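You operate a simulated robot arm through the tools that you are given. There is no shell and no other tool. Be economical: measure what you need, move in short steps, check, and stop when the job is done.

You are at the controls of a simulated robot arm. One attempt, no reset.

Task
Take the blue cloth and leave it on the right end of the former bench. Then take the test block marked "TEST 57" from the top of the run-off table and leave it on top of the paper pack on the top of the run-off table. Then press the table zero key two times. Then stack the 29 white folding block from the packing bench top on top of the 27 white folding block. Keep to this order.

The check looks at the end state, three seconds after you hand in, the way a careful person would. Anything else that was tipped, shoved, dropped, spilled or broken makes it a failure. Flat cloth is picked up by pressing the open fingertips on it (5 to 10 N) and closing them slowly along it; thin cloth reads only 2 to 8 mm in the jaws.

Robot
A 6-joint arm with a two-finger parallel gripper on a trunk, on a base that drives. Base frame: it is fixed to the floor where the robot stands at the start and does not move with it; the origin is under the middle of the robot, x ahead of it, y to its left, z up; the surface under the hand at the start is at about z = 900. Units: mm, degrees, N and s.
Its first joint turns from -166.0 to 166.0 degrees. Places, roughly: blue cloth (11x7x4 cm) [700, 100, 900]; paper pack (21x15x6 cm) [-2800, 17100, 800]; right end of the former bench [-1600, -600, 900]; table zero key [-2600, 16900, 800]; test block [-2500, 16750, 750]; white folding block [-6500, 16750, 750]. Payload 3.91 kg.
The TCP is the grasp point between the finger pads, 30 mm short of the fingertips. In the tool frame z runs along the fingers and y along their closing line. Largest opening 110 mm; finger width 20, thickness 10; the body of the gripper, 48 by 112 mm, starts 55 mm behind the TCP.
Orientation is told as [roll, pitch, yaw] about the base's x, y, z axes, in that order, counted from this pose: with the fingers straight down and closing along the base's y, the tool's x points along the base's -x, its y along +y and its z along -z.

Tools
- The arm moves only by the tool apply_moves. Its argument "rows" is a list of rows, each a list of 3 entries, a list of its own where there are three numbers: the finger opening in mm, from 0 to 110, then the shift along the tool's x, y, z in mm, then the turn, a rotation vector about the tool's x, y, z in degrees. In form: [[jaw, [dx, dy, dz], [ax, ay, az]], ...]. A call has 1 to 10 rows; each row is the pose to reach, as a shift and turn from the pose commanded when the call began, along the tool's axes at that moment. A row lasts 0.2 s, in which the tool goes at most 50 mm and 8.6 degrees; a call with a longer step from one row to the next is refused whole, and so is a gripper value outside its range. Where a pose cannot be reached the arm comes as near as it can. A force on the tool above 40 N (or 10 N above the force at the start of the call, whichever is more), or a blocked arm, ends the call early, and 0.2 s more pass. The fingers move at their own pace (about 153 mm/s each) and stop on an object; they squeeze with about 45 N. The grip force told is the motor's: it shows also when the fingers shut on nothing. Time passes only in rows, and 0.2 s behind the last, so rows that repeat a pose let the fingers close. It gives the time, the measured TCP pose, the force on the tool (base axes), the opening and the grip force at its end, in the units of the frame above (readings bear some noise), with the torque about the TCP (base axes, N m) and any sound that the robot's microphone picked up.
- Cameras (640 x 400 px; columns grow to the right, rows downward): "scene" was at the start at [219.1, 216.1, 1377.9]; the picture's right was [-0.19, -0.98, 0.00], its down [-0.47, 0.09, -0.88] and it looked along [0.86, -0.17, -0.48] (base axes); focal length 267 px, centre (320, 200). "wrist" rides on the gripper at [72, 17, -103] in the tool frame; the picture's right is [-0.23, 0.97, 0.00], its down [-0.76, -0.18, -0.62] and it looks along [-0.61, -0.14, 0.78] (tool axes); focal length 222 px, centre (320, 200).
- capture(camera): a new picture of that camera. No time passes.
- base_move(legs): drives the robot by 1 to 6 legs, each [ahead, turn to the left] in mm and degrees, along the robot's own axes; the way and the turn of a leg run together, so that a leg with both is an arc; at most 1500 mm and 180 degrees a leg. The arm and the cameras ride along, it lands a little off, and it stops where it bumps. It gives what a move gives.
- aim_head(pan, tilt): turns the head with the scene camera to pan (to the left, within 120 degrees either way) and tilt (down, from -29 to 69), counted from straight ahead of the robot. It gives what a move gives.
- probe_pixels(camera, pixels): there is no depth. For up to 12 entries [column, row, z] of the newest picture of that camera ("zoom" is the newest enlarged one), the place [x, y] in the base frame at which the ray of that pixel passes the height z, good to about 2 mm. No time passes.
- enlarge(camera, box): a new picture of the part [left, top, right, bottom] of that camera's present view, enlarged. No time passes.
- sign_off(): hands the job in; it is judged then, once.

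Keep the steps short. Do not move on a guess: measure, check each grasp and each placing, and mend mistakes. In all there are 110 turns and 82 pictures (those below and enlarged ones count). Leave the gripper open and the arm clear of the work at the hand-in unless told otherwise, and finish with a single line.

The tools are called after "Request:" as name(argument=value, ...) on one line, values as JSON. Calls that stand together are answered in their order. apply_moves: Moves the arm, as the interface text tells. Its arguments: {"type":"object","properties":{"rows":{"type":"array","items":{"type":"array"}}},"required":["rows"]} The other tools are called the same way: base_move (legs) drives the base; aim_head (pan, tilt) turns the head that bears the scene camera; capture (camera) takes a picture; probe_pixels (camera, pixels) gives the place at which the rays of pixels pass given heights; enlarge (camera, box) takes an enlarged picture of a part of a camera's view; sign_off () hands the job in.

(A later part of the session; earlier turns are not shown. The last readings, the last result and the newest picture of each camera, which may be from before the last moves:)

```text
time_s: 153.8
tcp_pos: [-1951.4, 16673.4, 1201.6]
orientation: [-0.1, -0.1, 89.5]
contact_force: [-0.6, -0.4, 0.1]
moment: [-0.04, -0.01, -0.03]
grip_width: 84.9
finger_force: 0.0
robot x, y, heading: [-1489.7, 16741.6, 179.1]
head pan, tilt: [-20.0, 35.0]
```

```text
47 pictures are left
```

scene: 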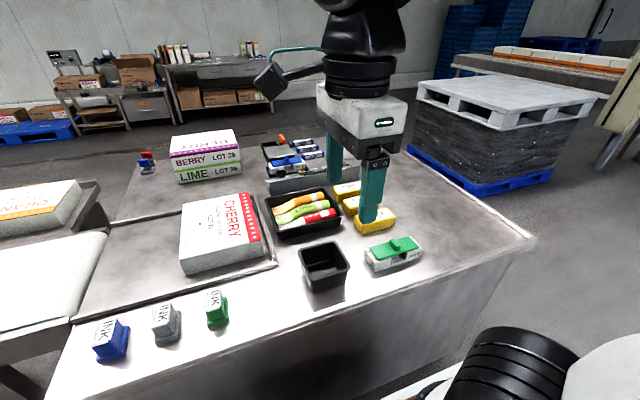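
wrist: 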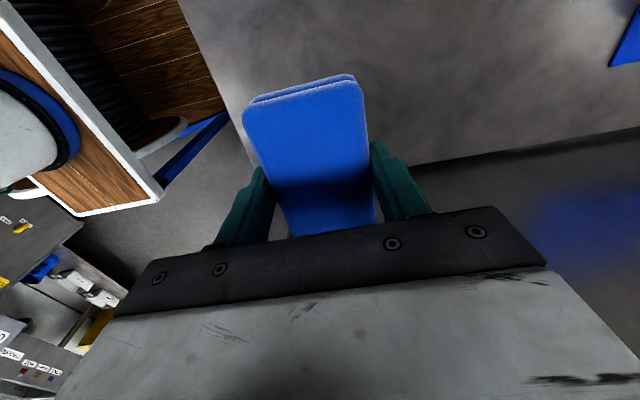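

Request:
enlarge(camera="scene", box=[250, 120, 430, 280])

Request:
probe_pixels(camera="scene", pixels=[[385, 265, 750], [430, 235, 750], [323, 285, 750], [290, 175, 750], [305, 140, 750], [535, 238, 750], [68, 345, 750], [285, 225, 750], [218, 265, 750]])

```text
2.50 times, centred on (340, 200) of scene
```

zoom: 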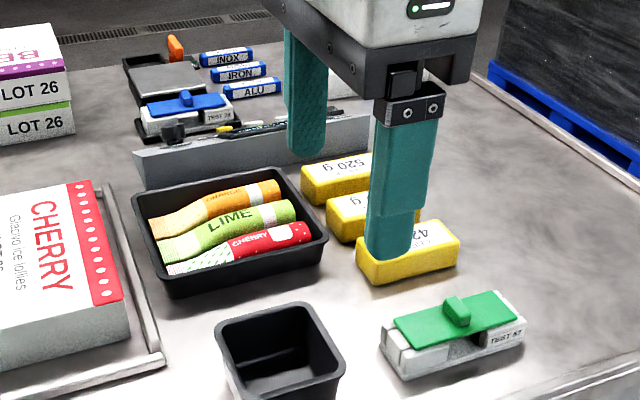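

```text
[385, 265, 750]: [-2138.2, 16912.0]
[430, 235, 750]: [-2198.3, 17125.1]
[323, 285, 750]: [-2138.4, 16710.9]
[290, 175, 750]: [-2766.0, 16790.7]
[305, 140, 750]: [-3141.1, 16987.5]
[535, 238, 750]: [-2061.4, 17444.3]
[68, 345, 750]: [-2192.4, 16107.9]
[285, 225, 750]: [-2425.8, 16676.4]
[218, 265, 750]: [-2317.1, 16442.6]
```

Request:
enlarge(camera="scene", box=[350, 225, 430, 280])

Request:
enlarge(camera="scene", box=[255, 125, 365, 195])

```text
7.27 times, centred on (390, 252) of scene
```

zoom: 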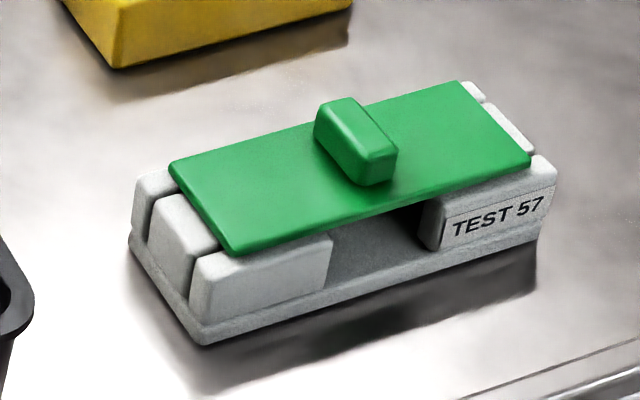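

```text
5.71 times, centred on (310, 160) of scene
```

zoom: 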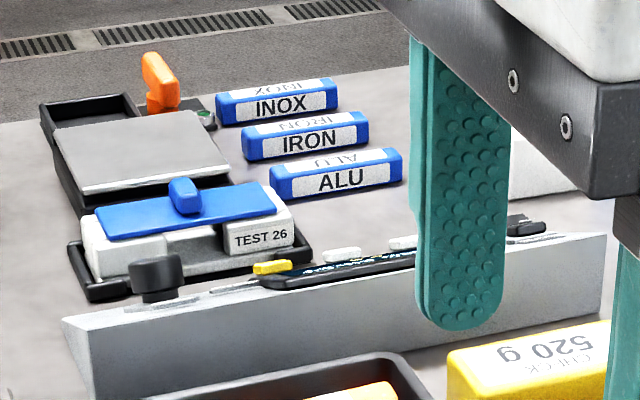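

The green-topped block is "TEST 57" (the blue one is TEST 26). The zero key should be on the sloped console behind. Now I bring the hand above the green block to measure it with the wrist camera.

Request:
apply_moves(rows=[[85, [-30, 20, 0], [0, 0, 0]], [85, [-60, 40, 0], [0, 0, 0]], [85, [-92, 62, 10], [0, 0, 0]], [85, [-124, 84, 25], [0, 0, 0]], [85, [-156, 106, 40], [0, 0, 0]], [85, [-188, 128, 55], [0, 0, 0]], [85, [-220, 150, 70], [0, 0, 0]], [85, [-252, 172, 85], [0, 0, 0]], [85, [-284, 195, 105], [0, 0, 0]], [85, [-310, 215, 120], [0, 0, 0]]])

Request:
capture(camera="wrist")

Request:
capture(camera="scene")

```text
time_s: 156.0
tcp_pos: [-2164.6, 16985.3, 1084.8]
orientation: [0.0, -0.1, 89.5]
contact_force: [0.2, -0.9, 0.1]
moment: [0.0, 0.01, 0.03]
grip_width: 85.1
finger_force: 0.1
robot x, y, heading: [-1484.7, 16741.9, 179.2]
head pan, tilt: [-20.0, 35.0]
```

```text
43 pictures are left
```

wrist: 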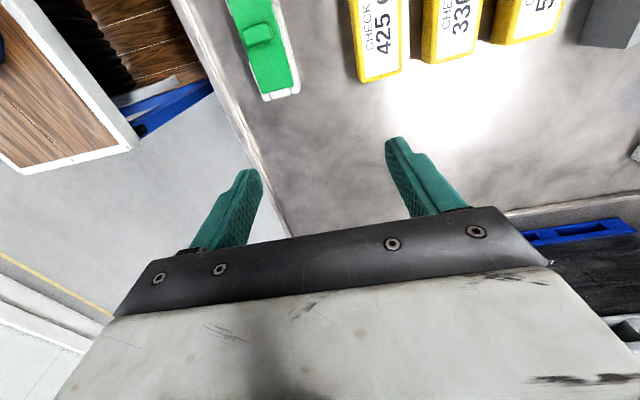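

```text
42 pictures are left
```

scene: 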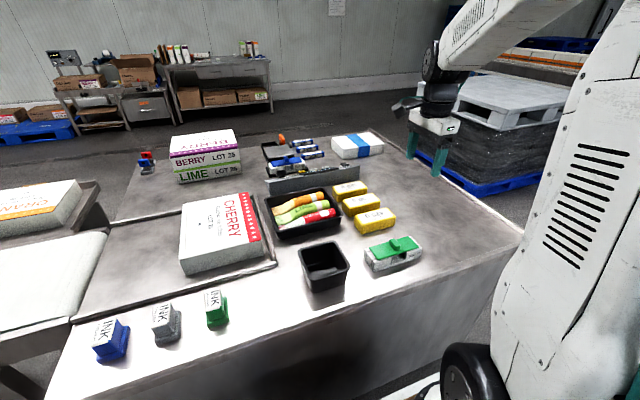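

Request:
probe_pixels(camera="wrist", pixels=[[262, 95, 780], [262, 95, 820], [262, 95, 860], [293, 85, 820], [293, 85, 780], [293, 85, 860]])

Request:
probe_pixels(camera="scene", pixels=[[419, 246, 780], [419, 246, 820], [419, 246, 860], [409, 236, 780], [409, 236, 820], [409, 236, 860]])

Request:
enlarge(camera="scene", box=[350, 225, 430, 280])

```text
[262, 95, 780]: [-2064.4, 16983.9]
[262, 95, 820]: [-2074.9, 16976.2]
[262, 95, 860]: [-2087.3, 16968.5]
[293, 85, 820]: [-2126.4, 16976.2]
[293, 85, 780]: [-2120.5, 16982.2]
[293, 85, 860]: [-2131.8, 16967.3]
```

```text
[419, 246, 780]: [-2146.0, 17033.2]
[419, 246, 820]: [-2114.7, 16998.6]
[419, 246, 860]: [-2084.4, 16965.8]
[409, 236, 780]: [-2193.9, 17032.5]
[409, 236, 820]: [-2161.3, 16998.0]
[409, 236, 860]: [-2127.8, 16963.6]
```

```text
7.27 times, centred on (390, 252) of scene
```

zoom: 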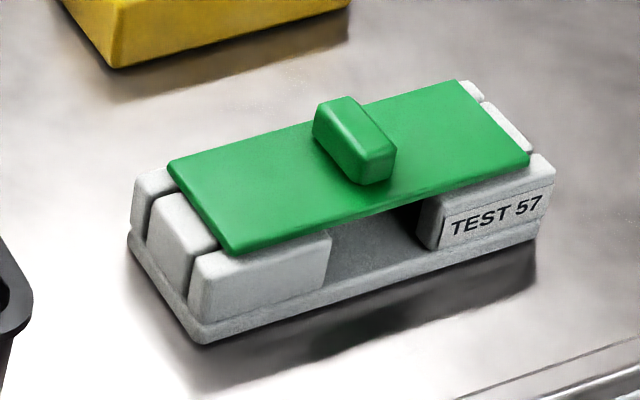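

Both cameras agree at z≈860 for the lid top: right end at x −2086…−2130, y≈16966. Probing the rest of the block.

Request:
probe_pixels(camera="zoom", pixels=[[168, 162, 860], [237, 255, 860], [530, 158, 860], [462, 82, 860], [205, 343, 820], [540, 235, 820], [130, 245, 820], [190, 315, 850], [135, 178, 850], [550, 165, 850], [340, 105, 872], [375, 145, 872]])

```text
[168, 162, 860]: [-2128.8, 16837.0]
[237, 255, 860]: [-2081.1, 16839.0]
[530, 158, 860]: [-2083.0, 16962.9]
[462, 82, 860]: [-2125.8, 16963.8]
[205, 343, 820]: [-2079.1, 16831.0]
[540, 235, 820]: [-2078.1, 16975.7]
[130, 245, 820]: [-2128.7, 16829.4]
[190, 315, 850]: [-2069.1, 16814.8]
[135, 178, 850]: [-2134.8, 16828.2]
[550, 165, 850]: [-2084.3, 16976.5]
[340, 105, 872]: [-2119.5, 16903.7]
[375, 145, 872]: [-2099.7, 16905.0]
```

Request:
probe_pixels(camera="zoom", pixels=[[600, 352, 825], [500, 385, 825], [90, 60, 820], [20, 300, 850]])

Request:
apply_moves(rows=[[85, [20, -15, 20], [0, 0, 0]], [85, [40, -30, 40], [0, 0, 0]], [85, [60, -45, 60], [0, 0, 0]], [85, [83, -61, 80], [0, 0, 0]], [85, [83, -61, 100], [0, 0, 0]], [85, [83, -61, 120], [0, 0, 0]], [85, [83, -61, 120], [0, 0, 0]]])

Request:
capture(camera="wrist")

```text
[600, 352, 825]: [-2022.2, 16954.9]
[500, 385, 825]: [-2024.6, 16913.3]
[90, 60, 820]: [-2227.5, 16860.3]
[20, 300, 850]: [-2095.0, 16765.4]
```

```text
time_s: 157.6
tcp_pos: [-2103.8, 16900.6, 962.4]
orientation: [0.1, -0.1, 89.5]
contact_force: [0.0, 1.1, 0.1]
moment: [-0.01, -0.02, 0.0]
grip_width: 85.0
finger_force: 0.0
robot x, y, heading: [-1485.7, 16739.9, 179.1]
head pan, tilt: [-20.0, 35.0]
```

```text
40 pictures are left
```

wrist: 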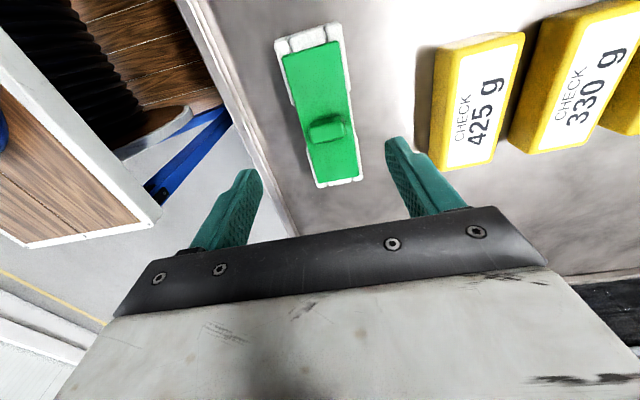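

Request:
probe_pixels(camera="wrist", pixels=[[283, 57, 860], [338, 42, 860], [317, 183, 860], [358, 177, 860], [308, 130, 872], [343, 122, 872], [275, 42, 825], [342, 25, 825], [318, 188, 825], [363, 182, 825], [388, 140, 932], [262, 175, 932]])

```text
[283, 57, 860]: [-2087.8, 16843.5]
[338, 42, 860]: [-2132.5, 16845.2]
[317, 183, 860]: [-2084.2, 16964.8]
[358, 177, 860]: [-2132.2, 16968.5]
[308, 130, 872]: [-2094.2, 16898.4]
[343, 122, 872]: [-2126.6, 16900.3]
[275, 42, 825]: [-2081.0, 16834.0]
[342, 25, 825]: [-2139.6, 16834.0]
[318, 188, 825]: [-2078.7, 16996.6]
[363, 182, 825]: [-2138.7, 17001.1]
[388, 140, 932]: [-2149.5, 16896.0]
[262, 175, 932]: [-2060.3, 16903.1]
```

Block spans x −2080…−2136, centre y≈16904; fingers centred at −2105. Small correction then descend to TCP 857 (tips ~827).

Request:
apply_moves(rows=[[85, [-3, 3, 20], [0, 0, 0]], [85, [-3, 3, 45], [0, 0, 0]], [85, [-3, 3, 70], [0, 0, 0]], [85, [-3, 3, 85], [0, 0, 0]], [85, [-3, 3, 95], [0, 0, 0]], [85, [-3, 3, 100], [0, 0, 0]], [85, [-3, 3, 105], [0, 0, 0]], [85, [-3, 3, 105], [0, 0, 0]]])

Request:
enlarge(camera="scene", box=[330, 190, 460, 290])

```text
time_s: 159.4
tcp_pos: [-2105.3, 16904.3, 856.5]
orientation: [0.0, -0.2, 89.4]
contact_force: [-0.2, 0.2, 0.2]
moment: [0.04, -0.02, -0.03]
grip_width: 85.0
finger_force: 0.0
robot x, y, heading: [-1482.5, 16744.9, 179.2]
head pan, tilt: [-20.0, 35.0]
```

```text
4.00 times, centred on (395, 240) of scene
```

zoom: 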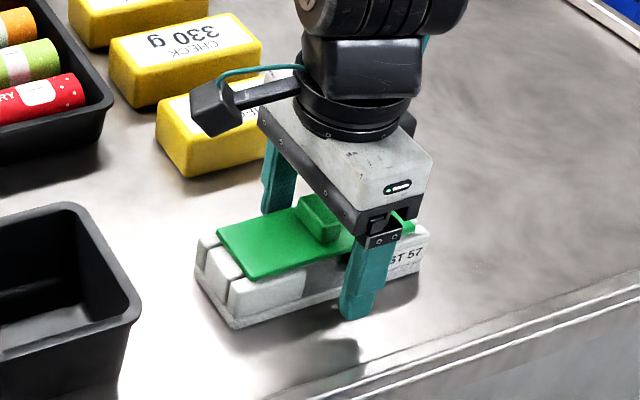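

Fingers straddle the block near the table. Closing.

Request:
apply_moves(rows=[[70, [0, 0, 0], [0, 0, 0]], [55, [0, 0, 0], [0, 0, 0]], [40, [0, 0, 0], [0, 0, 0]], [20, [0, 0, 0], [0, 0, 0]], [0, [0, 0, 0], [0, 0, 0]], [0, [0, 0, 0], [0, 0, 0]]])

Request:
apply_moves(rows=[[0, [0, 0, -8], [0, 0, 0]], [0, [0, 0, -18], [0, 0, 0]], [0, [0, 0, -30], [0, 0, 0]], [0, [0, 0, -30], [0, 0, 0]]])

Request:
enlarge(camera="scene", box=[330, 190, 460, 290])

```text
time_s: 160.8
tcp_pos: [-2104.5, 16903.7, 857.4]
orientation: [0.0, -0.2, 89.4]
contact_force: [-0.1, 0.9, 3.5]
moment: [0.08, 0.11, 0.11]
grip_width: 47.3
finger_force: 45.0
robot x, y, heading: [-1483.0, 16743.8, 178.9]
head pan, tilt: [-20.0, 35.0]
```

```text
time_s: 161.8
tcp_pos: [-2105.9, 16904.3, 887.6]
orientation: [0.0, 0.0, 89.5]
contact_force: [0.4, -0.1, -3.1]
moment: [0.0, 0.01, 0.02]
grip_width: 47.0
finger_force: 44.7
robot x, y, heading: [-1484.1, 16742.5, 179.4]
head pan, tilt: [-20.0, 35.0]
```

```text
4.00 times, centred on (395, 240) of scene
```

zoom: 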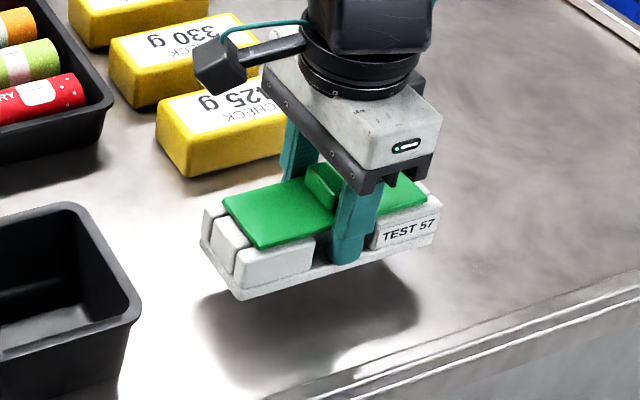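

Whole block lifted level (weight ~3 N). Raise further and measure the paper pack.

Request:
apply_moves(rows=[[0, [0, 0, -30], [0, 0, 0]], [0, [0, 0, -70], [0, 0, 0]], [0, [0, 0, -110], [0, 0, 0]], [0, [0, 0, -150], [0, 0, 0]], [0, [0, 0, -190], [0, 0, 0]]])

Request:
enlarge(camera="scene", box=[250, 120, 400, 215])

```text
time_s: 163.0
tcp_pos: [-2105.3, 16903.6, 1077.3]
orientation: [0.0, 0.0, 89.5]
contact_force: [0.0, 0.0, -3.6]
moment: [-0.02, 0.0, -0.01]
grip_width: 47.1
finger_force: 45.3
robot x, y, heading: [-1488.0, 16742.3, 178.9]
head pan, tilt: [-20.0, 35.0]
```

```text
4.21 times, centred on (325, 168) of scene
```

zoom: 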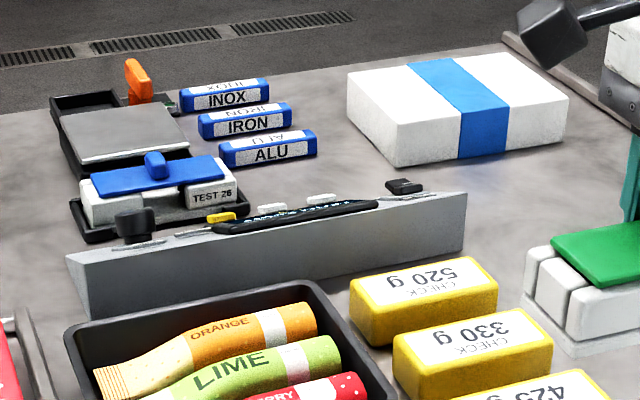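

Request:
probe_pixels(camera="zoom", pixels=[[347, 78, 880], [400, 122, 880], [570, 97, 880], [506, 47, 880], [395, 166, 820], [562, 145, 820], [222, 220, 860], [272, 207, 860], [320, 199, 860], [405, 186, 860], [130, 225, 870], [466, 195, 860]])

```text
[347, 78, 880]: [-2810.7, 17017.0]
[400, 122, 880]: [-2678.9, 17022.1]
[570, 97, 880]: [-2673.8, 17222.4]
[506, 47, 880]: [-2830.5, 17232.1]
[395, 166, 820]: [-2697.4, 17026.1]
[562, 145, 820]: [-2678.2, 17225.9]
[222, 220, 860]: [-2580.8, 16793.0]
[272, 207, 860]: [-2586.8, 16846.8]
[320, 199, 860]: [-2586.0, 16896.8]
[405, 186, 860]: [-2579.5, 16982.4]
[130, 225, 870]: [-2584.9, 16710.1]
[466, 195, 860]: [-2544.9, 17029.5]
```

Pack: x −2680…−2825, y 17020…17228, top z≈880. Too far to reach from here, so I need the table's +y end. Checking room there (pallet, table end, robot's own deck).

Request:
probe_pixels(camera="scene", pixels=[[487, 197, 0], [408, 155, 0], [555, 165, 0], [523, 230, 820], [345, 128, 820], [408, 152, 150]])

Request:
probe_pixels(camera="wrist", pixels=[[160, 208, 300], [160, 208, 200], [160, 208, 500]])

Request:
aim_head(pan=-70, tilt=35)

Request:
capture(camera="scene")

```text
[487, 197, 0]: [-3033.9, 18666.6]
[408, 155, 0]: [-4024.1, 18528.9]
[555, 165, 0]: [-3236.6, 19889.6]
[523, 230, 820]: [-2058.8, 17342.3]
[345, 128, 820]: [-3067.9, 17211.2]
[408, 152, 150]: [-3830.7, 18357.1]
```

```text
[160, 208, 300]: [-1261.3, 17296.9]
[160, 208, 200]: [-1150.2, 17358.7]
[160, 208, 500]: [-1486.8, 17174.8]
```

```text
time_s: 164.2
tcp_pos: [-2106.5, 16902.4, 1076.2]
orientation: [-0.1, 0.0, 89.6]
contact_force: [-0.7, 0.1, -4.3]
moment: [-0.01, 0.0, 0.01]
grip_width: 47.3
finger_force: 44.9
robot x, y, heading: [-1484.6, 16732.8, 179.4]
head pan, tilt: [-70.0, 35.0]
```

```text
36 pictures are left
```

scene: 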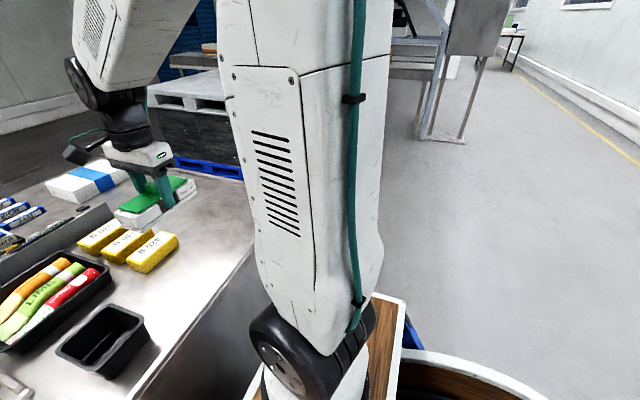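

There is >1 m free between the table end (y≈17340) and the pallet (y≥18500). I tuck the arm with the block (turning the hand to neutral), then drive round.

Request:
apply_moves(rows=[[0, [20, -12, -12], [0, 0, 0]], [0, [45, -30, -25], [0, 0, -8]], [0, [70, -47, -40], [0, 0, -16]], [0, [95, -64, -55], [0, 0, -24]], [0, [120, -81, -70], [0, 0, -32]], [0, [145, -98, -85], [0, 0, -40]], [0, [170, -115, -100], [0, 0, -48]], [0, [195, -132, -115], [0, 0, -56]], [0, [215, -145, -125], [0, 0, -64]], [0, [230, -155, -125], [0, 0, -72]]])

Request:
apply_moves(rows=[[0, [0, 0, 0], [0, 0, -8]], [0, [0, 0, 0], [0, 0, -16]], [0, [0, 0, 0], [0, 0, -18]], [0, [0, 0, 0], [0, 0, -18]]])

Request:
base_move(legs=[[-400, 0], [0, -90], [1200, 0], [0, 90]])

Request:
aim_head(pan=10, tilt=30)

Request:
capture(camera="scene")

```text
time_s: 166.4
tcp_pos: [-1952.0, 16672.2, 1200.3]
orientation: [0.0, 0.0, 161.5]
contact_force: [-0.7, 0.0, -3.9]
moment: [0.02, -0.02, -0.01]
grip_width: 47.2
finger_force: 44.9
robot x, y, heading: [-1482.7, 16741.6, 179.1]
head pan, tilt: [-70.0, 35.0]
```

```text
time_s: 167.4
tcp_pos: [-1952.6, 16672.1, 1201.5]
orientation: [-0.1, 0.0, 179.6]
contact_force: [0.3, -0.1, -3.3]
moment: [-0.01, -0.03, -0.02]
grip_width: 47.1
finger_force: 45.1
robot x, y, heading: [-1481.4, 16739.9, 179.4]
head pan, tilt: [-70.0, 35.0]
```

```text
time_s: 183.2
tcp_pos: [-1556.5, 17852.8, 1202.7]
orientation: [-0.1, 0.0, -178.2]
contact_force: [-0.2, 0.2, -3.4]
moment: [-0.01, -0.01, 0.05]
grip_width: 47.2
finger_force: 45.1
robot x, y, heading: [-1092.7, 17939.2, -178.6]
head pan, tilt: [-70.0, 35.0]
```

```text
time_s: 184.8
tcp_pos: [-1557.7, 17853.7, 1200.8]
orientation: [-0.2, -0.1, -178.1]
contact_force: [0.1, -0.2, -3.4]
moment: [-0.02, -0.01, 0.0]
grip_width: 47.0
finger_force: 45.2
robot x, y, heading: [-1094.2, 17937.6, -178.6]
head pan, tilt: [10.0, 30.0]
```

```text
35 pictures are left
```

scene: 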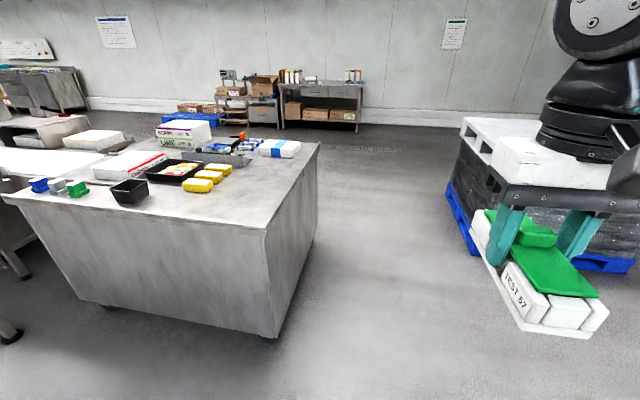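

Request:
probe_pixels(camera="scene", pixels=[[278, 337, 0], [318, 146, 820], [267, 230, 820], [473, 255, 0], [447, 190, 0], [318, 240, 0]])

```text
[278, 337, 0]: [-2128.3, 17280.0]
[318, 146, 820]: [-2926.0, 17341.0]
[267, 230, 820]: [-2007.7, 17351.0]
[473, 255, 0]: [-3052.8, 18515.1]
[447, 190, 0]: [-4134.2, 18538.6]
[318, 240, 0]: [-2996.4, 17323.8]
```

Room is ample: table ends at y≈17345, pallet starts at y≈18515. Driving in to about (−2600,17870) and facing −y.

Request:
base_move(legs=[[0, 1.2], [1500, 0], [0, 87.4]])

Request:
aim_head(pan=-15, tilt=40)

Request:
capture(camera="scene")

```text
time_s: 196.1
tcp_pos: [-2477.4, 17398.8, 1200.4]
orientation: [-0.1, -0.1, -89.7]
contact_force: [0.0, 1.2, -3.4]
moment: [0.01, 0.02, -0.01]
grip_width: 47.4
finger_force: 45.2
robot x, y, heading: [-2551.4, 17864.5, -90.0]
head pan, tilt: [10.0, 30.0]
```

```text
time_s: 196.9
tcp_pos: [-2478.7, 17398.5, 1201.5]
orientation: [-0.2, 0.0, -89.8]
contact_force: [-0.7, 0.7, -4.2]
moment: [-0.02, -0.03, 0.02]
grip_width: 47.0
finger_force: 44.5
robot x, y, heading: [-2550.3, 17866.3, -90.1]
head pan, tilt: [-15.0, 40.0]
```

```text
34 pictures are left
```

scene: 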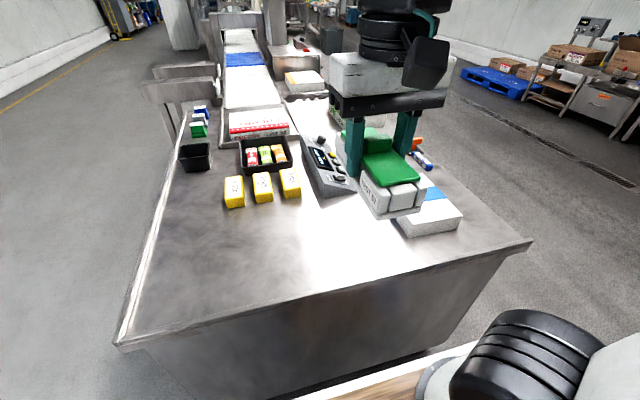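

Request:
enlarge(camera="scene", box=[290, 120, 480, 250])

Request:
probe_pixels(camera="scene", pixels=[[404, 222, 880], [462, 208, 880], [408, 238, 820], [462, 220, 820], [118, 345, 820], [532, 242, 820]])

```text
3.08 times, centred on (385, 185) of scene
```

zoom: 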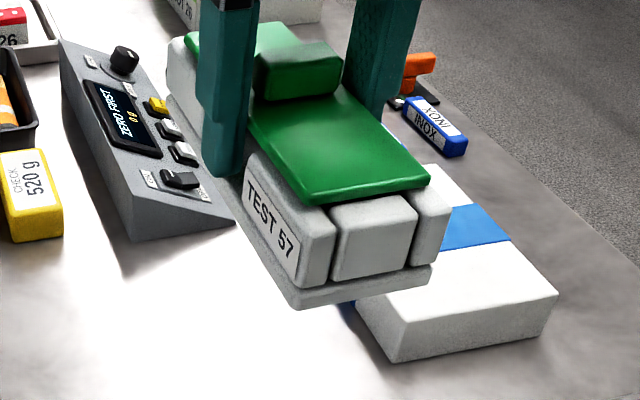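

```text
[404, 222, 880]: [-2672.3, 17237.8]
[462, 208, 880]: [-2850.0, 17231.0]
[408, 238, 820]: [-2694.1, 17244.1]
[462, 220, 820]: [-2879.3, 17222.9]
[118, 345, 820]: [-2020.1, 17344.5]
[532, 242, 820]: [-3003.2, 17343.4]
```

Request:
probe_pixels(camera="zoom", pixels=[[400, 326, 880], [557, 292, 880], [403, 360, 820], [550, 328, 820], [432, 165, 880], [466, 168, 880], [358, 298, 880], [158, 103, 860], [172, 128, 860], [184, 152, 860], [178, 178, 860], [124, 55, 870]])

```text
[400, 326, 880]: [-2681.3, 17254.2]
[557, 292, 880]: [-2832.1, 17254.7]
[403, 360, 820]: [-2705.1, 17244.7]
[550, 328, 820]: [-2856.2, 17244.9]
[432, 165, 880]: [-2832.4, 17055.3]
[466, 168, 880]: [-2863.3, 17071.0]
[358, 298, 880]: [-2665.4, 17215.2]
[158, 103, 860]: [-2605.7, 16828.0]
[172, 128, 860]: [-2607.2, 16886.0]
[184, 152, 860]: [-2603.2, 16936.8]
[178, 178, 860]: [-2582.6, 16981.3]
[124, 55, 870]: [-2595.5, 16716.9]
```

Positions shift ~15–20 mm between stations, so I'll re-measure with the wrist camera over the pack.

Request:
apply_moves(rows=[[0, [-25, -25, 0], [0, 0, 0]], [0, [-52, -55, 0], [0, 0, 0]], [0, [-80, -85, 0], [0, 0, 0]], [0, [-110, -115, 0], [0, 0, 0]], [0, [-140, -145, 0], [0, 0, 0]], [0, [-170, -175, 15], [0, 0, 0]], [0, [-200, -208, 30], [0, 0, 0]], [0, [-230, -240, 45], [0, 0, 0]], [0, [-255, -270, 60], [0, 0, 0]], [0, [-258, -275, 75], [0, 0, 0]]])

Request:
capture(camera="wrist")

Request:
capture(camera="scene")

```text
time_s: 199.1
tcp_pos: [-2751.7, 17140.8, 1124.1]
orientation: [-0.1, -0.1, -89.9]
contact_force: [0.5, -0.6, -2.7]
moment: [0.0, 0.06, 0.0]
grip_width: 47.5
finger_force: 44.9
robot x, y, heading: [-2551.6, 17865.5, -90.3]
head pan, tilt: [-15.0, 40.0]
```

```text
32 pictures are left
```

wrist: 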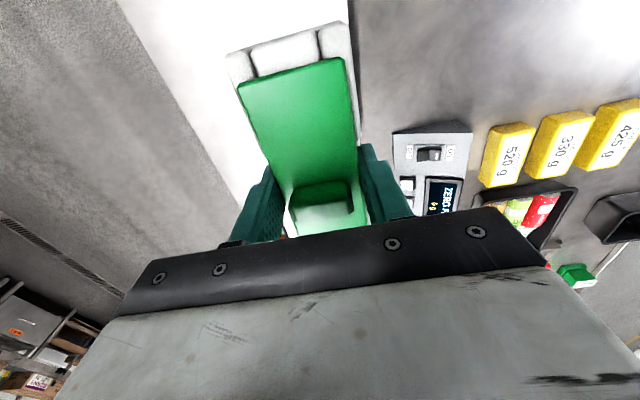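

```text
31 pictures are left
```

scene: 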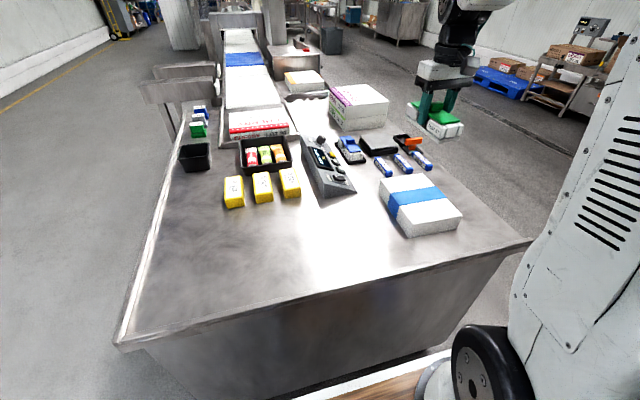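

Request:
enlarge(camera="scene", box=[290, 125, 470, 245])

```text
3.33 times, centred on (380, 185) of scene
```

zoom: 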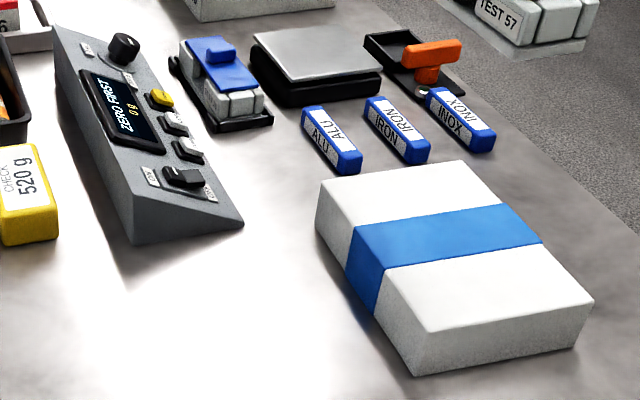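

Request:
probe_pixels(camera="zoom", pixels=[[318, 182, 880], [458, 160, 880], [592, 301, 880], [424, 334, 880], [413, 376, 820], [577, 346, 820], [317, 222, 820], [318, 182, 870], [592, 301, 870], [424, 334, 870], [458, 160, 870]])

Request:
probe_pixels(camera="wrist", pixels=[[130, 20, 880], [200, 145, 880], [240, 205, 880], [357, 80, 880]])

```text
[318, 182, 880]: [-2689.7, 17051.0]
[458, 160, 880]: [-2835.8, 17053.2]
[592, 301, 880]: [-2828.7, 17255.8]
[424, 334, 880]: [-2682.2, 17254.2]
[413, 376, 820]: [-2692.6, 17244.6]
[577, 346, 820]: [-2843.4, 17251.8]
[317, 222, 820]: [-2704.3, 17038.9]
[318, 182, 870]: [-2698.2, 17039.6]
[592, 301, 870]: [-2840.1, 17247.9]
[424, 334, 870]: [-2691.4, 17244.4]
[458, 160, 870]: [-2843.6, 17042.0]
```

```text
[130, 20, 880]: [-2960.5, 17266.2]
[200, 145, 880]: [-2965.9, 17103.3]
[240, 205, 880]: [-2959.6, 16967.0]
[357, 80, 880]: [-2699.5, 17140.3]
```

In this station's frame: pack x −2695…−2843, y 17040…17247, top ≈870–880; centre (−2768,17143). I shift −16 mm in x, descend to z≈929, then feel down.

Request:
apply_moves(rows=[[0, [1, -8, 30], [0, 0, 0]], [0, [2, -16, 70], [0, 0, 0]], [0, [2, -16, 110], [0, 0, 0]], [0, [2, -16, 150], [0, 0, 0]], [0, [2, -16, 180], [0, 0, 0]], [0, [2, -16, 195], [0, 0, 0]], [0, [2, -16, 195], [0, 0, 0]]])

Request:
enlarge(camera="scene", box=[290, 125, 470, 245])

```text
time_s: 200.7
tcp_pos: [-2768.5, 17141.6, 931.5]
orientation: [-0.1, 0.0, -89.8]
contact_force: [0.7, 0.0, -3.1]
moment: [0.0, -0.05, 0.0]
grip_width: 47.1
finger_force: 45.1
robot x, y, heading: [-2554.1, 17864.1, -90.0]
head pan, tilt: [-15.0, 40.0]
```

```text
3.33 times, centred on (380, 185) of scene
```

zoom: 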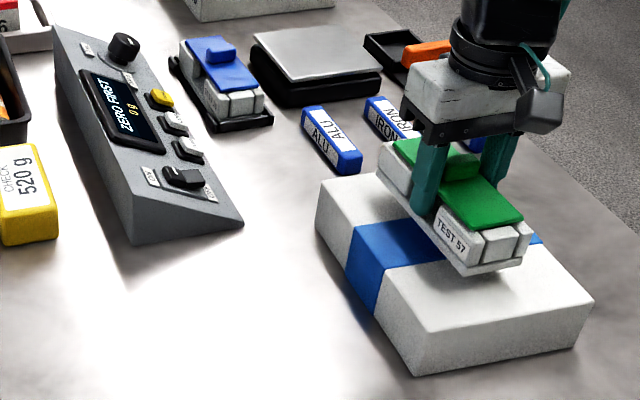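

Well placed above the pack. Feeling down in 3 mm steps.

Request:
apply_moves(rows=[[0, [0, 0, 4], [0, 0, 0]], [0, [0, 0, 8], [0, 0, 0]], [0, [0, 0, 12], [0, 0, 0]], [0, [0, 0, 15], [0, 0, 0]], [0, [0, 0, 15], [0, 0, 0]]])

Request:
apply_moves(rows=[[0, [0, 0, 2], [0, 0, 0]], [0, [0, 0, 4], [0, 0, 0]], [0, [0, 0, 4], [0, 0, 0]]])

```text
time_s: 201.9
tcp_pos: [-2768.1, 17142.1, 915.6]
orientation: [0.1, -0.1, -89.8]
contact_force: [0.7, 0.4, -3.0]
moment: [0.03, -0.01, 0.0]
grip_width: 47.1
finger_force: 45.0
robot x, y, heading: [-2549.1, 17865.8, -90.0]
head pan, tilt: [-15.0, 40.0]
```

```text
time_s: 202.7
tcp_pos: [-2768.6, 17141.6, 912.5]
orientation: [-0.1, -0.1, -89.8]
contact_force: [0.0, -0.1, -3.0]
moment: [-0.01, -0.01, 0.02]
grip_width: 47.3
finger_force: 45.6
robot x, y, heading: [-2549.6, 17865.3, -90.3]
head pan, tilt: [-15.0, 40.0]
```

Request:
apply_moves(rows=[[0, [0, 0, 2], [0, 0, 0]], [0, [0, 0, 4], [0, 0, 0]], [0, [0, 0, 4], [0, 0, 0]]])

Request:
apply_moves(rows=[[0, [0, 0, 2], [0, 0, 0]], [0, [0, 0, 3], [0, 0, 0]], [0, [0, 0, 3], [0, 0, 0]]])

```text
time_s: 203.5
tcp_pos: [-2766.4, 17140.9, 912.0]
orientation: [-0.1, -0.1, -89.9]
contact_force: [-2.4, 0.6, 33.2]
moment: [-0.1, 0.05, 0.07]
grip_width: 47.5
finger_force: 45.1
robot x, y, heading: [-2552.2, 17866.8, -90.0]
head pan, tilt: [-15.0, 40.0]
```

```text
time_s: 204.2
tcp_pos: [-2767.9, 17140.4, 907.4]
orientation: [-0.1, -0.3, -89.9]
contact_force: [0.0, 0.6, 11.1]
moment: [0.56, -0.4, 0.11]
grip_width: 47.0
finger_force: 44.7
robot x, y, heading: [-2552.7, 17868.9, -90.1]
head pan, tilt: [-15.0, 40.0]
stopped in row 3: the force on the tool passed its limit at 45 N (the readings are from after the stop); the commanded pose is now the measured one
```

Seated firmly. Opening and withdrawing upward.

Request:
apply_moves(rows=[[55, [0, 0, -1], [0, 0, 0]], [75, [0, 0, -1], [0, 0, 0]], [80, [0, 0, -1], [0, 0, 0]], [80, [0, 0, -15], [0, 0, 0]], [80, [0, 0, -40], [0, 0, 0]], [80, [0, 0, -80], [0, 0, 0]], [80, [0, 0, -125], [0, 0, 0]], [80, [0, 0, -170], [0, 0, 0]]])

Request:
enlarge(camera="scene", box=[290, 125, 470, 245])

```text
time_s: 206.0
tcp_pos: [-2767.3, 17141.1, 1074.6]
orientation: [-0.2, 0.1, -90.0]
contact_force: [-0.1, -0.3, -0.3]
moment: [-0.01, -0.02, 0.03]
grip_width: 80.1
finger_force: 0.1
robot x, y, heading: [-2551.1, 17869.9, -90.1]
head pan, tilt: [-15.0, 40.0]
```

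```text
3.33 times, centred on (380, 185) of scene
```

zoom: 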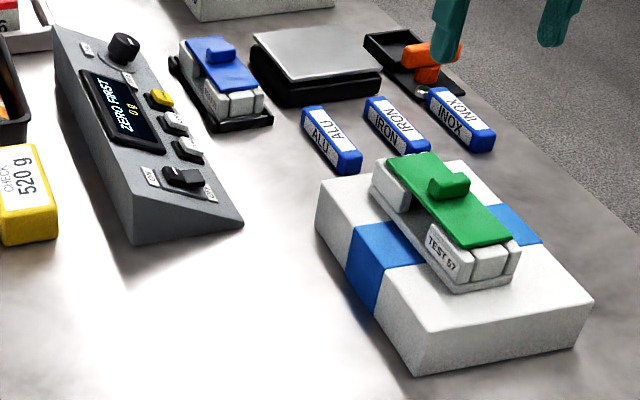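

Test block rests on the pack. Now read the console key labels.

Request:
enlarge(camera="scene", box=[303, 130, 360, 195])

```text
6.15 times, centred on (332, 162) of scene
```

zoom: 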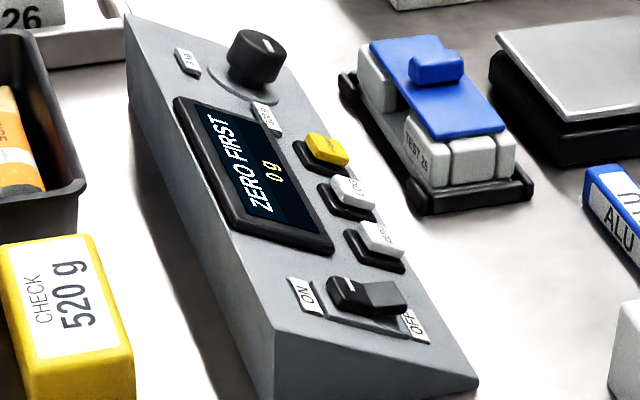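

Key labels aren't legible; bring the wrist camera near the keys (hovering at z≈1000).

Request:
apply_moves(rows=[[60, [-20, 25, 0], [0, 0, 0]], [30, [-45, 55, 0], [0, 0, 0]], [0, [-70, 85, 0], [0, 0, 0]], [0, [-95, 115, 0], [0, 0, 0]], [0, [-120, 140, 15], [0, 0, 0]], [0, [-140, 165, 40], [0, 0, 0]], [0, [-150, 167, 70], [0, 0, 0]]])

Request:
enlarge(camera="wrist", box=[180, 0, 460, 200])

```text
time_s: 207.6
tcp_pos: [-2601.0, 16992.3, 1005.7]
orientation: [0.0, -0.1, -89.8]
contact_force: [-0.4, 0.4, 1.2]
moment: [-0.01, 0.01, 0.0]
grip_width: 0.0
finger_force: 37.5
robot x, y, heading: [-2552.0, 17867.0, -90.2]
head pan, tilt: [-15.0, 40.0]
```

```text
2.00 times, centred on (320, 100) of wrist
```

zoom: 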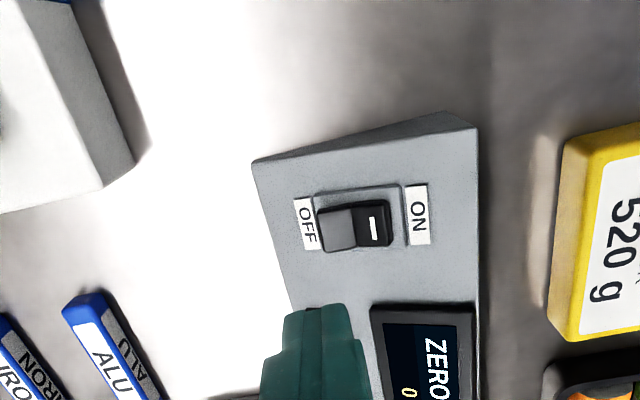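

Request:
aim_head(pan=-30, tilt=65)

Request:
capture(camera="scene")

```text
time_s: 208.5
tcp_pos: [-2600.3, 16991.8, 1007.6]
orientation: [-0.1, -0.1, -89.9]
contact_force: [0.0, 0.3, -0.2]
moment: [-0.04, 0.0, 0.0]
grip_width: 0.0
finger_force: 38.1
robot x, y, heading: [-2549.2, 17860.9, -90.1]
head pan, tilt: [-30.0, 65.0]
```

```text
25 pictures are left
```

scene: 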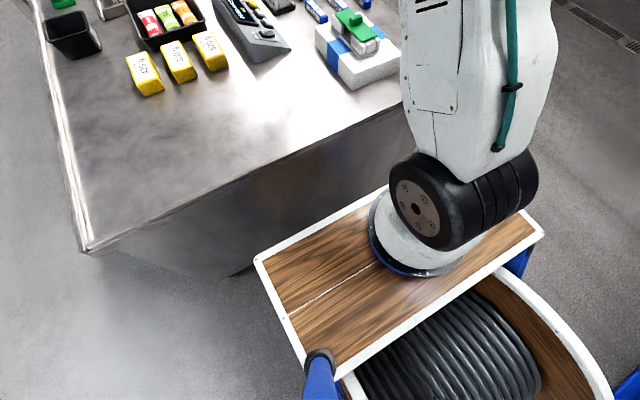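

Request:
probe_pixels(camera="scene", pixels=[[258, 262, 500], [258, 262, 650], [540, 232, 500], [540, 232, 650], [90, 250, 820], [405, 100, 820], [330, 385, 500], [420, 270, 500]])

```text
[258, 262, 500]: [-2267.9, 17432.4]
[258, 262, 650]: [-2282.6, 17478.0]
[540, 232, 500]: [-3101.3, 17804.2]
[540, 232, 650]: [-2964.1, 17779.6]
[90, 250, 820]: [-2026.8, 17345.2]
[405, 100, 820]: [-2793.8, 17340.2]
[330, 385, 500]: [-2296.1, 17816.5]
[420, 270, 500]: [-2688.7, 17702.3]
```

Deck front is ~130 mm from the table. I'll drive 75 mm forward (hand at z≈1005 is clear of everything).

Request:
base_move(legs=[[75, 0]])

Request:
aim_head(pan=-5, tilt=40)

Request:
apply_moves(rows=[[0, [-20, -35, 0], [0, 0, 0]], [0, [-45, -70, 0], [0, 0, 0]], [0, [-70, -100, -10], [0, 0, 0]], [0, [-70, -100, -10], [0, 0, 0]]])

Request:
capture(camera="wrist")

```text
time_s: 209.5
tcp_pos: [-2603.4, 16917.5, 1006.6]
orientation: [-0.2, -0.1, -89.9]
contact_force: [0.1, -0.6, 1.3]
moment: [-0.01, 0.01, 0.0]
grip_width: 0.1
finger_force: 37.6
robot x, y, heading: [-2552.8, 17794.0, -90.6]
head pan, tilt: [-30.0, 65.0]
```

```text
time_s: 210.4
tcp_pos: [-2602.2, 16918.1, 1006.3]
orientation: [-0.2, -0.1, -90.0]
contact_force: [0.5, 0.3, 0.2]
moment: [0.02, -0.03, -0.03]
grip_width: 0.0
finger_force: 38.1
robot x, y, heading: [-2552.4, 17790.2, -90.5]
head pan, tilt: [-5.0, 40.0]
```

```text
time_s: 211.4
tcp_pos: [-2703.3, 16845.4, 1017.3]
orientation: [-0.1, -0.1, -89.9]
contact_force: [0.7, 0.1, -0.1]
moment: [-0.02, 0.0, 0.0]
grip_width: 0.0
finger_force: 38.1
robot x, y, heading: [-2551.9, 17793.1, -90.3]
head pan, tilt: [-5.0, 40.0]
```

```text
24 pictures are left
```

wrist: 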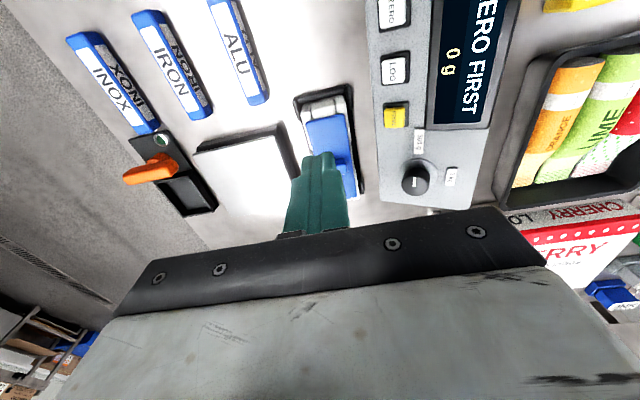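

Request:
enlarge(camera="wrist", box=[360, 0, 500, 140])

Request:
capture(camera="scene")

```text
2.86 times, centred on (430, 70) of wrist
```

zoom: 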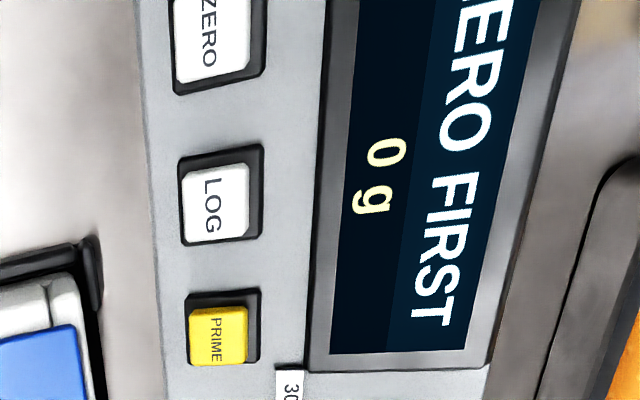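

```text
22 pictures are left
```

scene: 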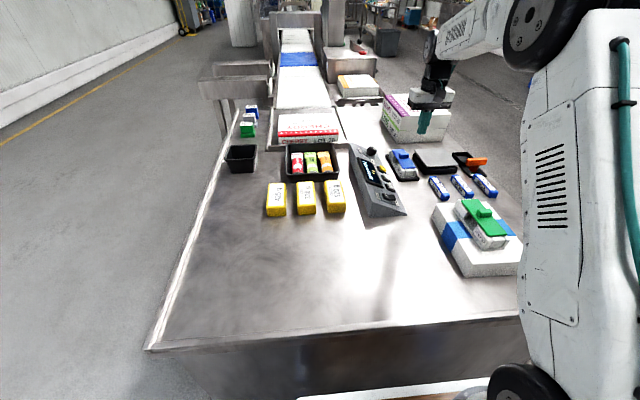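

The key nearest the switch is ZERO (then LOG, PRIME). Locate it from both cameras.

Request:
enlarge(camera="scene", box=[345, 140, 410, 220])

Request:
probe_pixels(camera="wrist", pixels=[[393, 10, 850], [393, 10, 860], [393, 10, 870], [395, 68, 860], [395, 117, 860]])

```text
5.00 times, centred on (378, 180) of scene
```

zoom: 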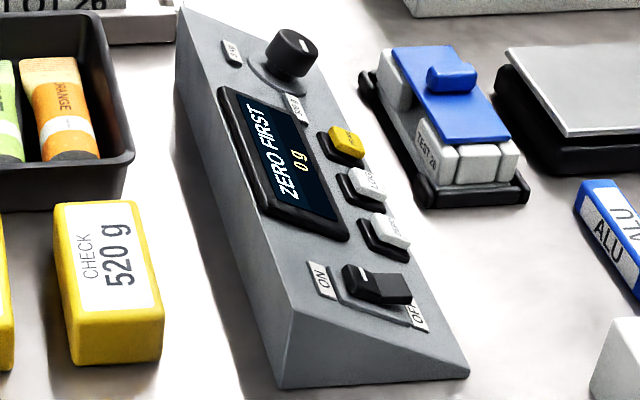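

```text
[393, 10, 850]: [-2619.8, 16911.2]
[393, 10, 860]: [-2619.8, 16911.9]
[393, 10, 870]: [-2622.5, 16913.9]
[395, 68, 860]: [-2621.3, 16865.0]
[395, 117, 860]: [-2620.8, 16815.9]
```

Request:
probe_pixels(camera="zoom", pixels=[[388, 230, 840], [388, 230, 850], [388, 230, 860], [368, 186, 850], [347, 142, 850], [470, 374, 820], [282, 388, 820], [293, 310, 870]])

Request:
apply_moves(rows=[[0, [30, 20, 0], [0, 0, 0]], [0, [60, 30, 0], [0, 0, 0]], [0, [60, 30, 0], [0, 0, 0]]])

Request:
enlarge(camera="wrist", box=[300, 0, 440, 180])

```text
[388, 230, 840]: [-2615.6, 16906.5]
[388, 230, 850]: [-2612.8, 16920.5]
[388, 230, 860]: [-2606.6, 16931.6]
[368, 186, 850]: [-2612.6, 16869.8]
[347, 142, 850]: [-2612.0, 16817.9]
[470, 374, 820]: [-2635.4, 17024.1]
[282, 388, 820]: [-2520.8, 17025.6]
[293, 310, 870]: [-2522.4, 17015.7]
```

```text
time_s: 212.2
tcp_pos: [-2672.8, 16906.3, 1017.0]
orientation: [-0.1, -0.1, -89.9]
contact_force: [0.0, -0.4, 0.3]
moment: [0.0, 0.02, 0.03]
grip_width: 0.0
finger_force: 37.9
robot x, y, heading: [-2552.1, 17789.6, -90.0]
head pan, tilt: [-5.0, 40.0]
```

```text
2.22 times, centred on (370, 90) of wrist
```

zoom: 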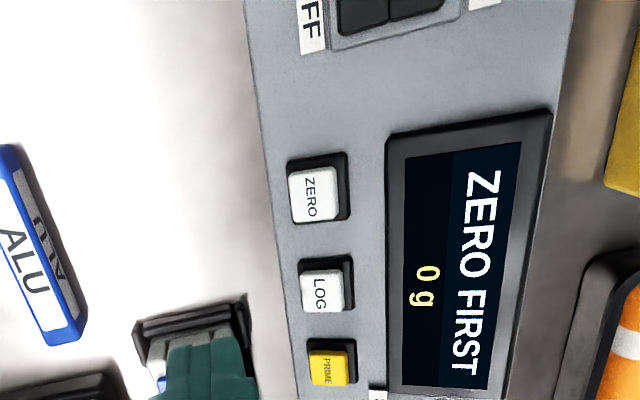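

Request:
probe_pixels(camera="zoom", pixels=[[313, 195, 840], [313, 195, 850], [313, 195, 860], [290, 165, 845], [338, 222, 845], [320, 290, 845]])

```text
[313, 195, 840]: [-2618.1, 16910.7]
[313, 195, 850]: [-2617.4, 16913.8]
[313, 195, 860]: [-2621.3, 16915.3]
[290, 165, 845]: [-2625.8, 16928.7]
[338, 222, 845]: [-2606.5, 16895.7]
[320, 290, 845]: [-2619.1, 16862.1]
```

ZERO key top centre ≈ (−2617,16912,845), on a slope rising toward +x. I tilt the closed fingers 15° to suit and hover ~30 mm over it.

Request:
apply_moves(rows=[[0, [3, 20, 20], [-5, 0, 0]], [0, [6, 39, 45], [-10, 0, 0]], [0, [6, 39, 75], [-15, 0, 0]], [0, [6, 39, 100], [-15, 0, 0]], [0, [6, 39, 114], [-15, 0, 0]], [0, [6, 39, 114], [-15, 0, 0]]])

Request:
enlarge(camera="scene", box=[345, 130, 420, 220])

```text
time_s: 213.6
tcp_pos: [-2633.8, 16913.7, 901.8]
orientation: [14.9, 0.0, -89.9]
contact_force: [-0.7, 0.3, 0.4]
moment: [0.01, 0.0, 0.01]
grip_width: 0.0
finger_force: 37.5
robot x, y, heading: [-2550.0, 17792.8, -90.3]
head pan, tilt: [-5.0, 40.0]
```

```text
4.44 times, centred on (382, 175) of scene
```

zoom: 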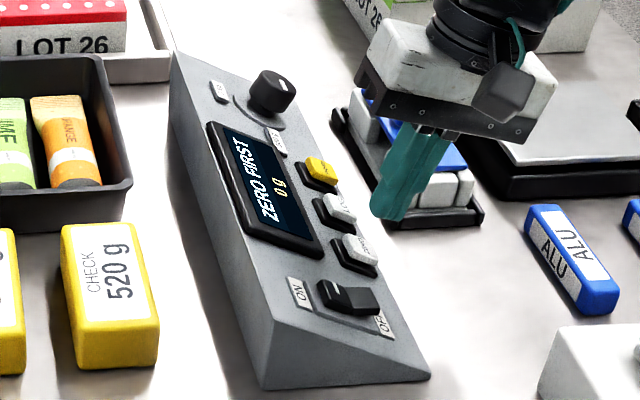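

Request:
apply_moves(rows=[[0, [0, 0, 7], [0, 0, 0]], [0, [0, 0, 14], [0, 0, 0]], [0, [0, 0, 20], [0, 0, 0]], [0, [0, 0, 20], [0, 0, 0]]])

Request:
enlarge(camera="scene", box=[350, 150, 410, 210])

```text
time_s: 214.6
tcp_pos: [-2629.4, 16913.2, 882.4]
orientation: [14.9, -0.2, -89.8]
contact_force: [-0.1, 0.2, 1.1]
moment: [-0.02, -0.02, 0.0]
grip_width: 0.0
finger_force: 37.9
robot x, y, heading: [-2547.9, 17791.8, -90.1]
head pan, tilt: [-5.0, 40.0]
```

```text
6.67 times, centred on (380, 180) of scene
```

zoom: 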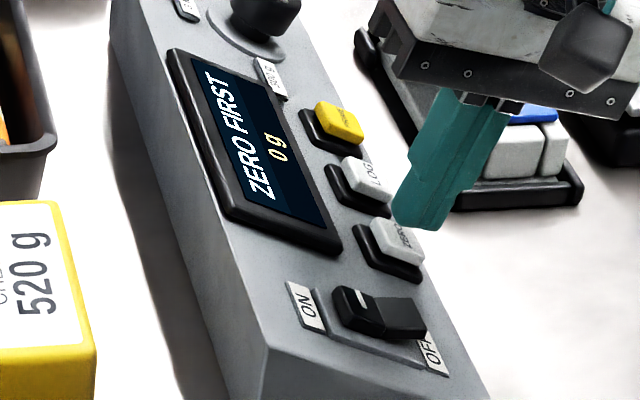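

Request:
probe_pixels(camera="zoom", pixels=[[393, 219, 855], [432, 230, 851], [372, 226, 848], [405, 222, 843], [422, 255, 840], [385, 258, 848], [398, 240, 845]])

```text
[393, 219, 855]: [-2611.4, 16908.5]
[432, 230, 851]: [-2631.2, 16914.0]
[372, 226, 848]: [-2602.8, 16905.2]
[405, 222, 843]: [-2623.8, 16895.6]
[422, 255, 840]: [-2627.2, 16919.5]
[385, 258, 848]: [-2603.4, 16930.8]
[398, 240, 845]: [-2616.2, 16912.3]
```

Alignment is right (rounded tips over the key centre). Pressing slowly; watching force and sound.

Request:
apply_moves(rows=[[0, [0, 2, 3], [0, 0, 0]], [0, [0, 2, 6], [0, 0, 0]], [0, [0, 2, 8], [0, 0, 0]], [0, [0, 2, 10], [0, 0, 0]]])

```text
time_s: 215.6
tcp_pos: [-2623.7, 16912.9, 873.0]
orientation: [14.9, 0.0, -89.9]
contact_force: [-1.1, -0.2, 1.5]
moment: [-0.06, -0.04, 0.04]
grip_width: 0.0
finger_force: 37.9
robot x, y, heading: [-2548.9, 17793.7, -90.4]
head pan, tilt: [-5.0, 40.0]
```

Request:
apply_moves(rows=[[0, [0, 0, 1], [0, 0, 0]], [0, [0, 0, 2], [0, 0, 0]], [0, [0, 0, 2], [0, 0, 0]]])

```text
time_s: 216.4
tcp_pos: [-2623.7, 16914.6, 871.5]
orientation: [14.9, -0.1, -90.0]
contact_force: [-1.3, -0.4, 2.4]
moment: [-0.02, -0.05, -0.01]
grip_width: 0.2
finger_force: 37.7
robot x, y, heading: [-2550.9, 17788.6, -90.3]
head pan, tilt: [-5.0, 40.0]
heard: click
```

A click: first press. Backing off 14 mm to let it return, and reading the display.

Request:
apply_moves(rows=[[0, [0, 0, -5], [0, 0, 0]], [0, [0, 0, -10], [0, 0, 0]], [0, [0, 0, -14], [0, 0, 0]], [0, [0, 0, -14], [0, 0, 0]]])

Request:
enlarge(camera="scene", box=[350, 150, 410, 210])

```text
time_s: 217.4
tcp_pos: [-2627.5, 16914.5, 884.0]
orientation: [14.9, -0.2, -89.8]
contact_force: [0.6, -0.5, 0.4]
moment: [0.0, 0.01, 0.02]
grip_width: 0.1
finger_force: 37.7
robot x, y, heading: [-2548.8, 17789.5, -90.3]
head pan, tilt: [-5.0, 40.0]
```

```text
6.67 times, centred on (380, 180) of scene
```

zoom: 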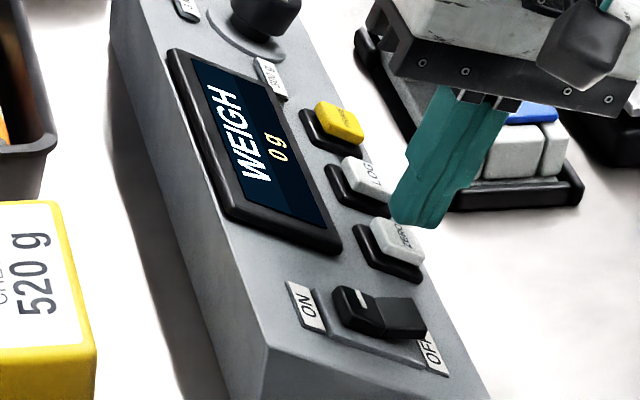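

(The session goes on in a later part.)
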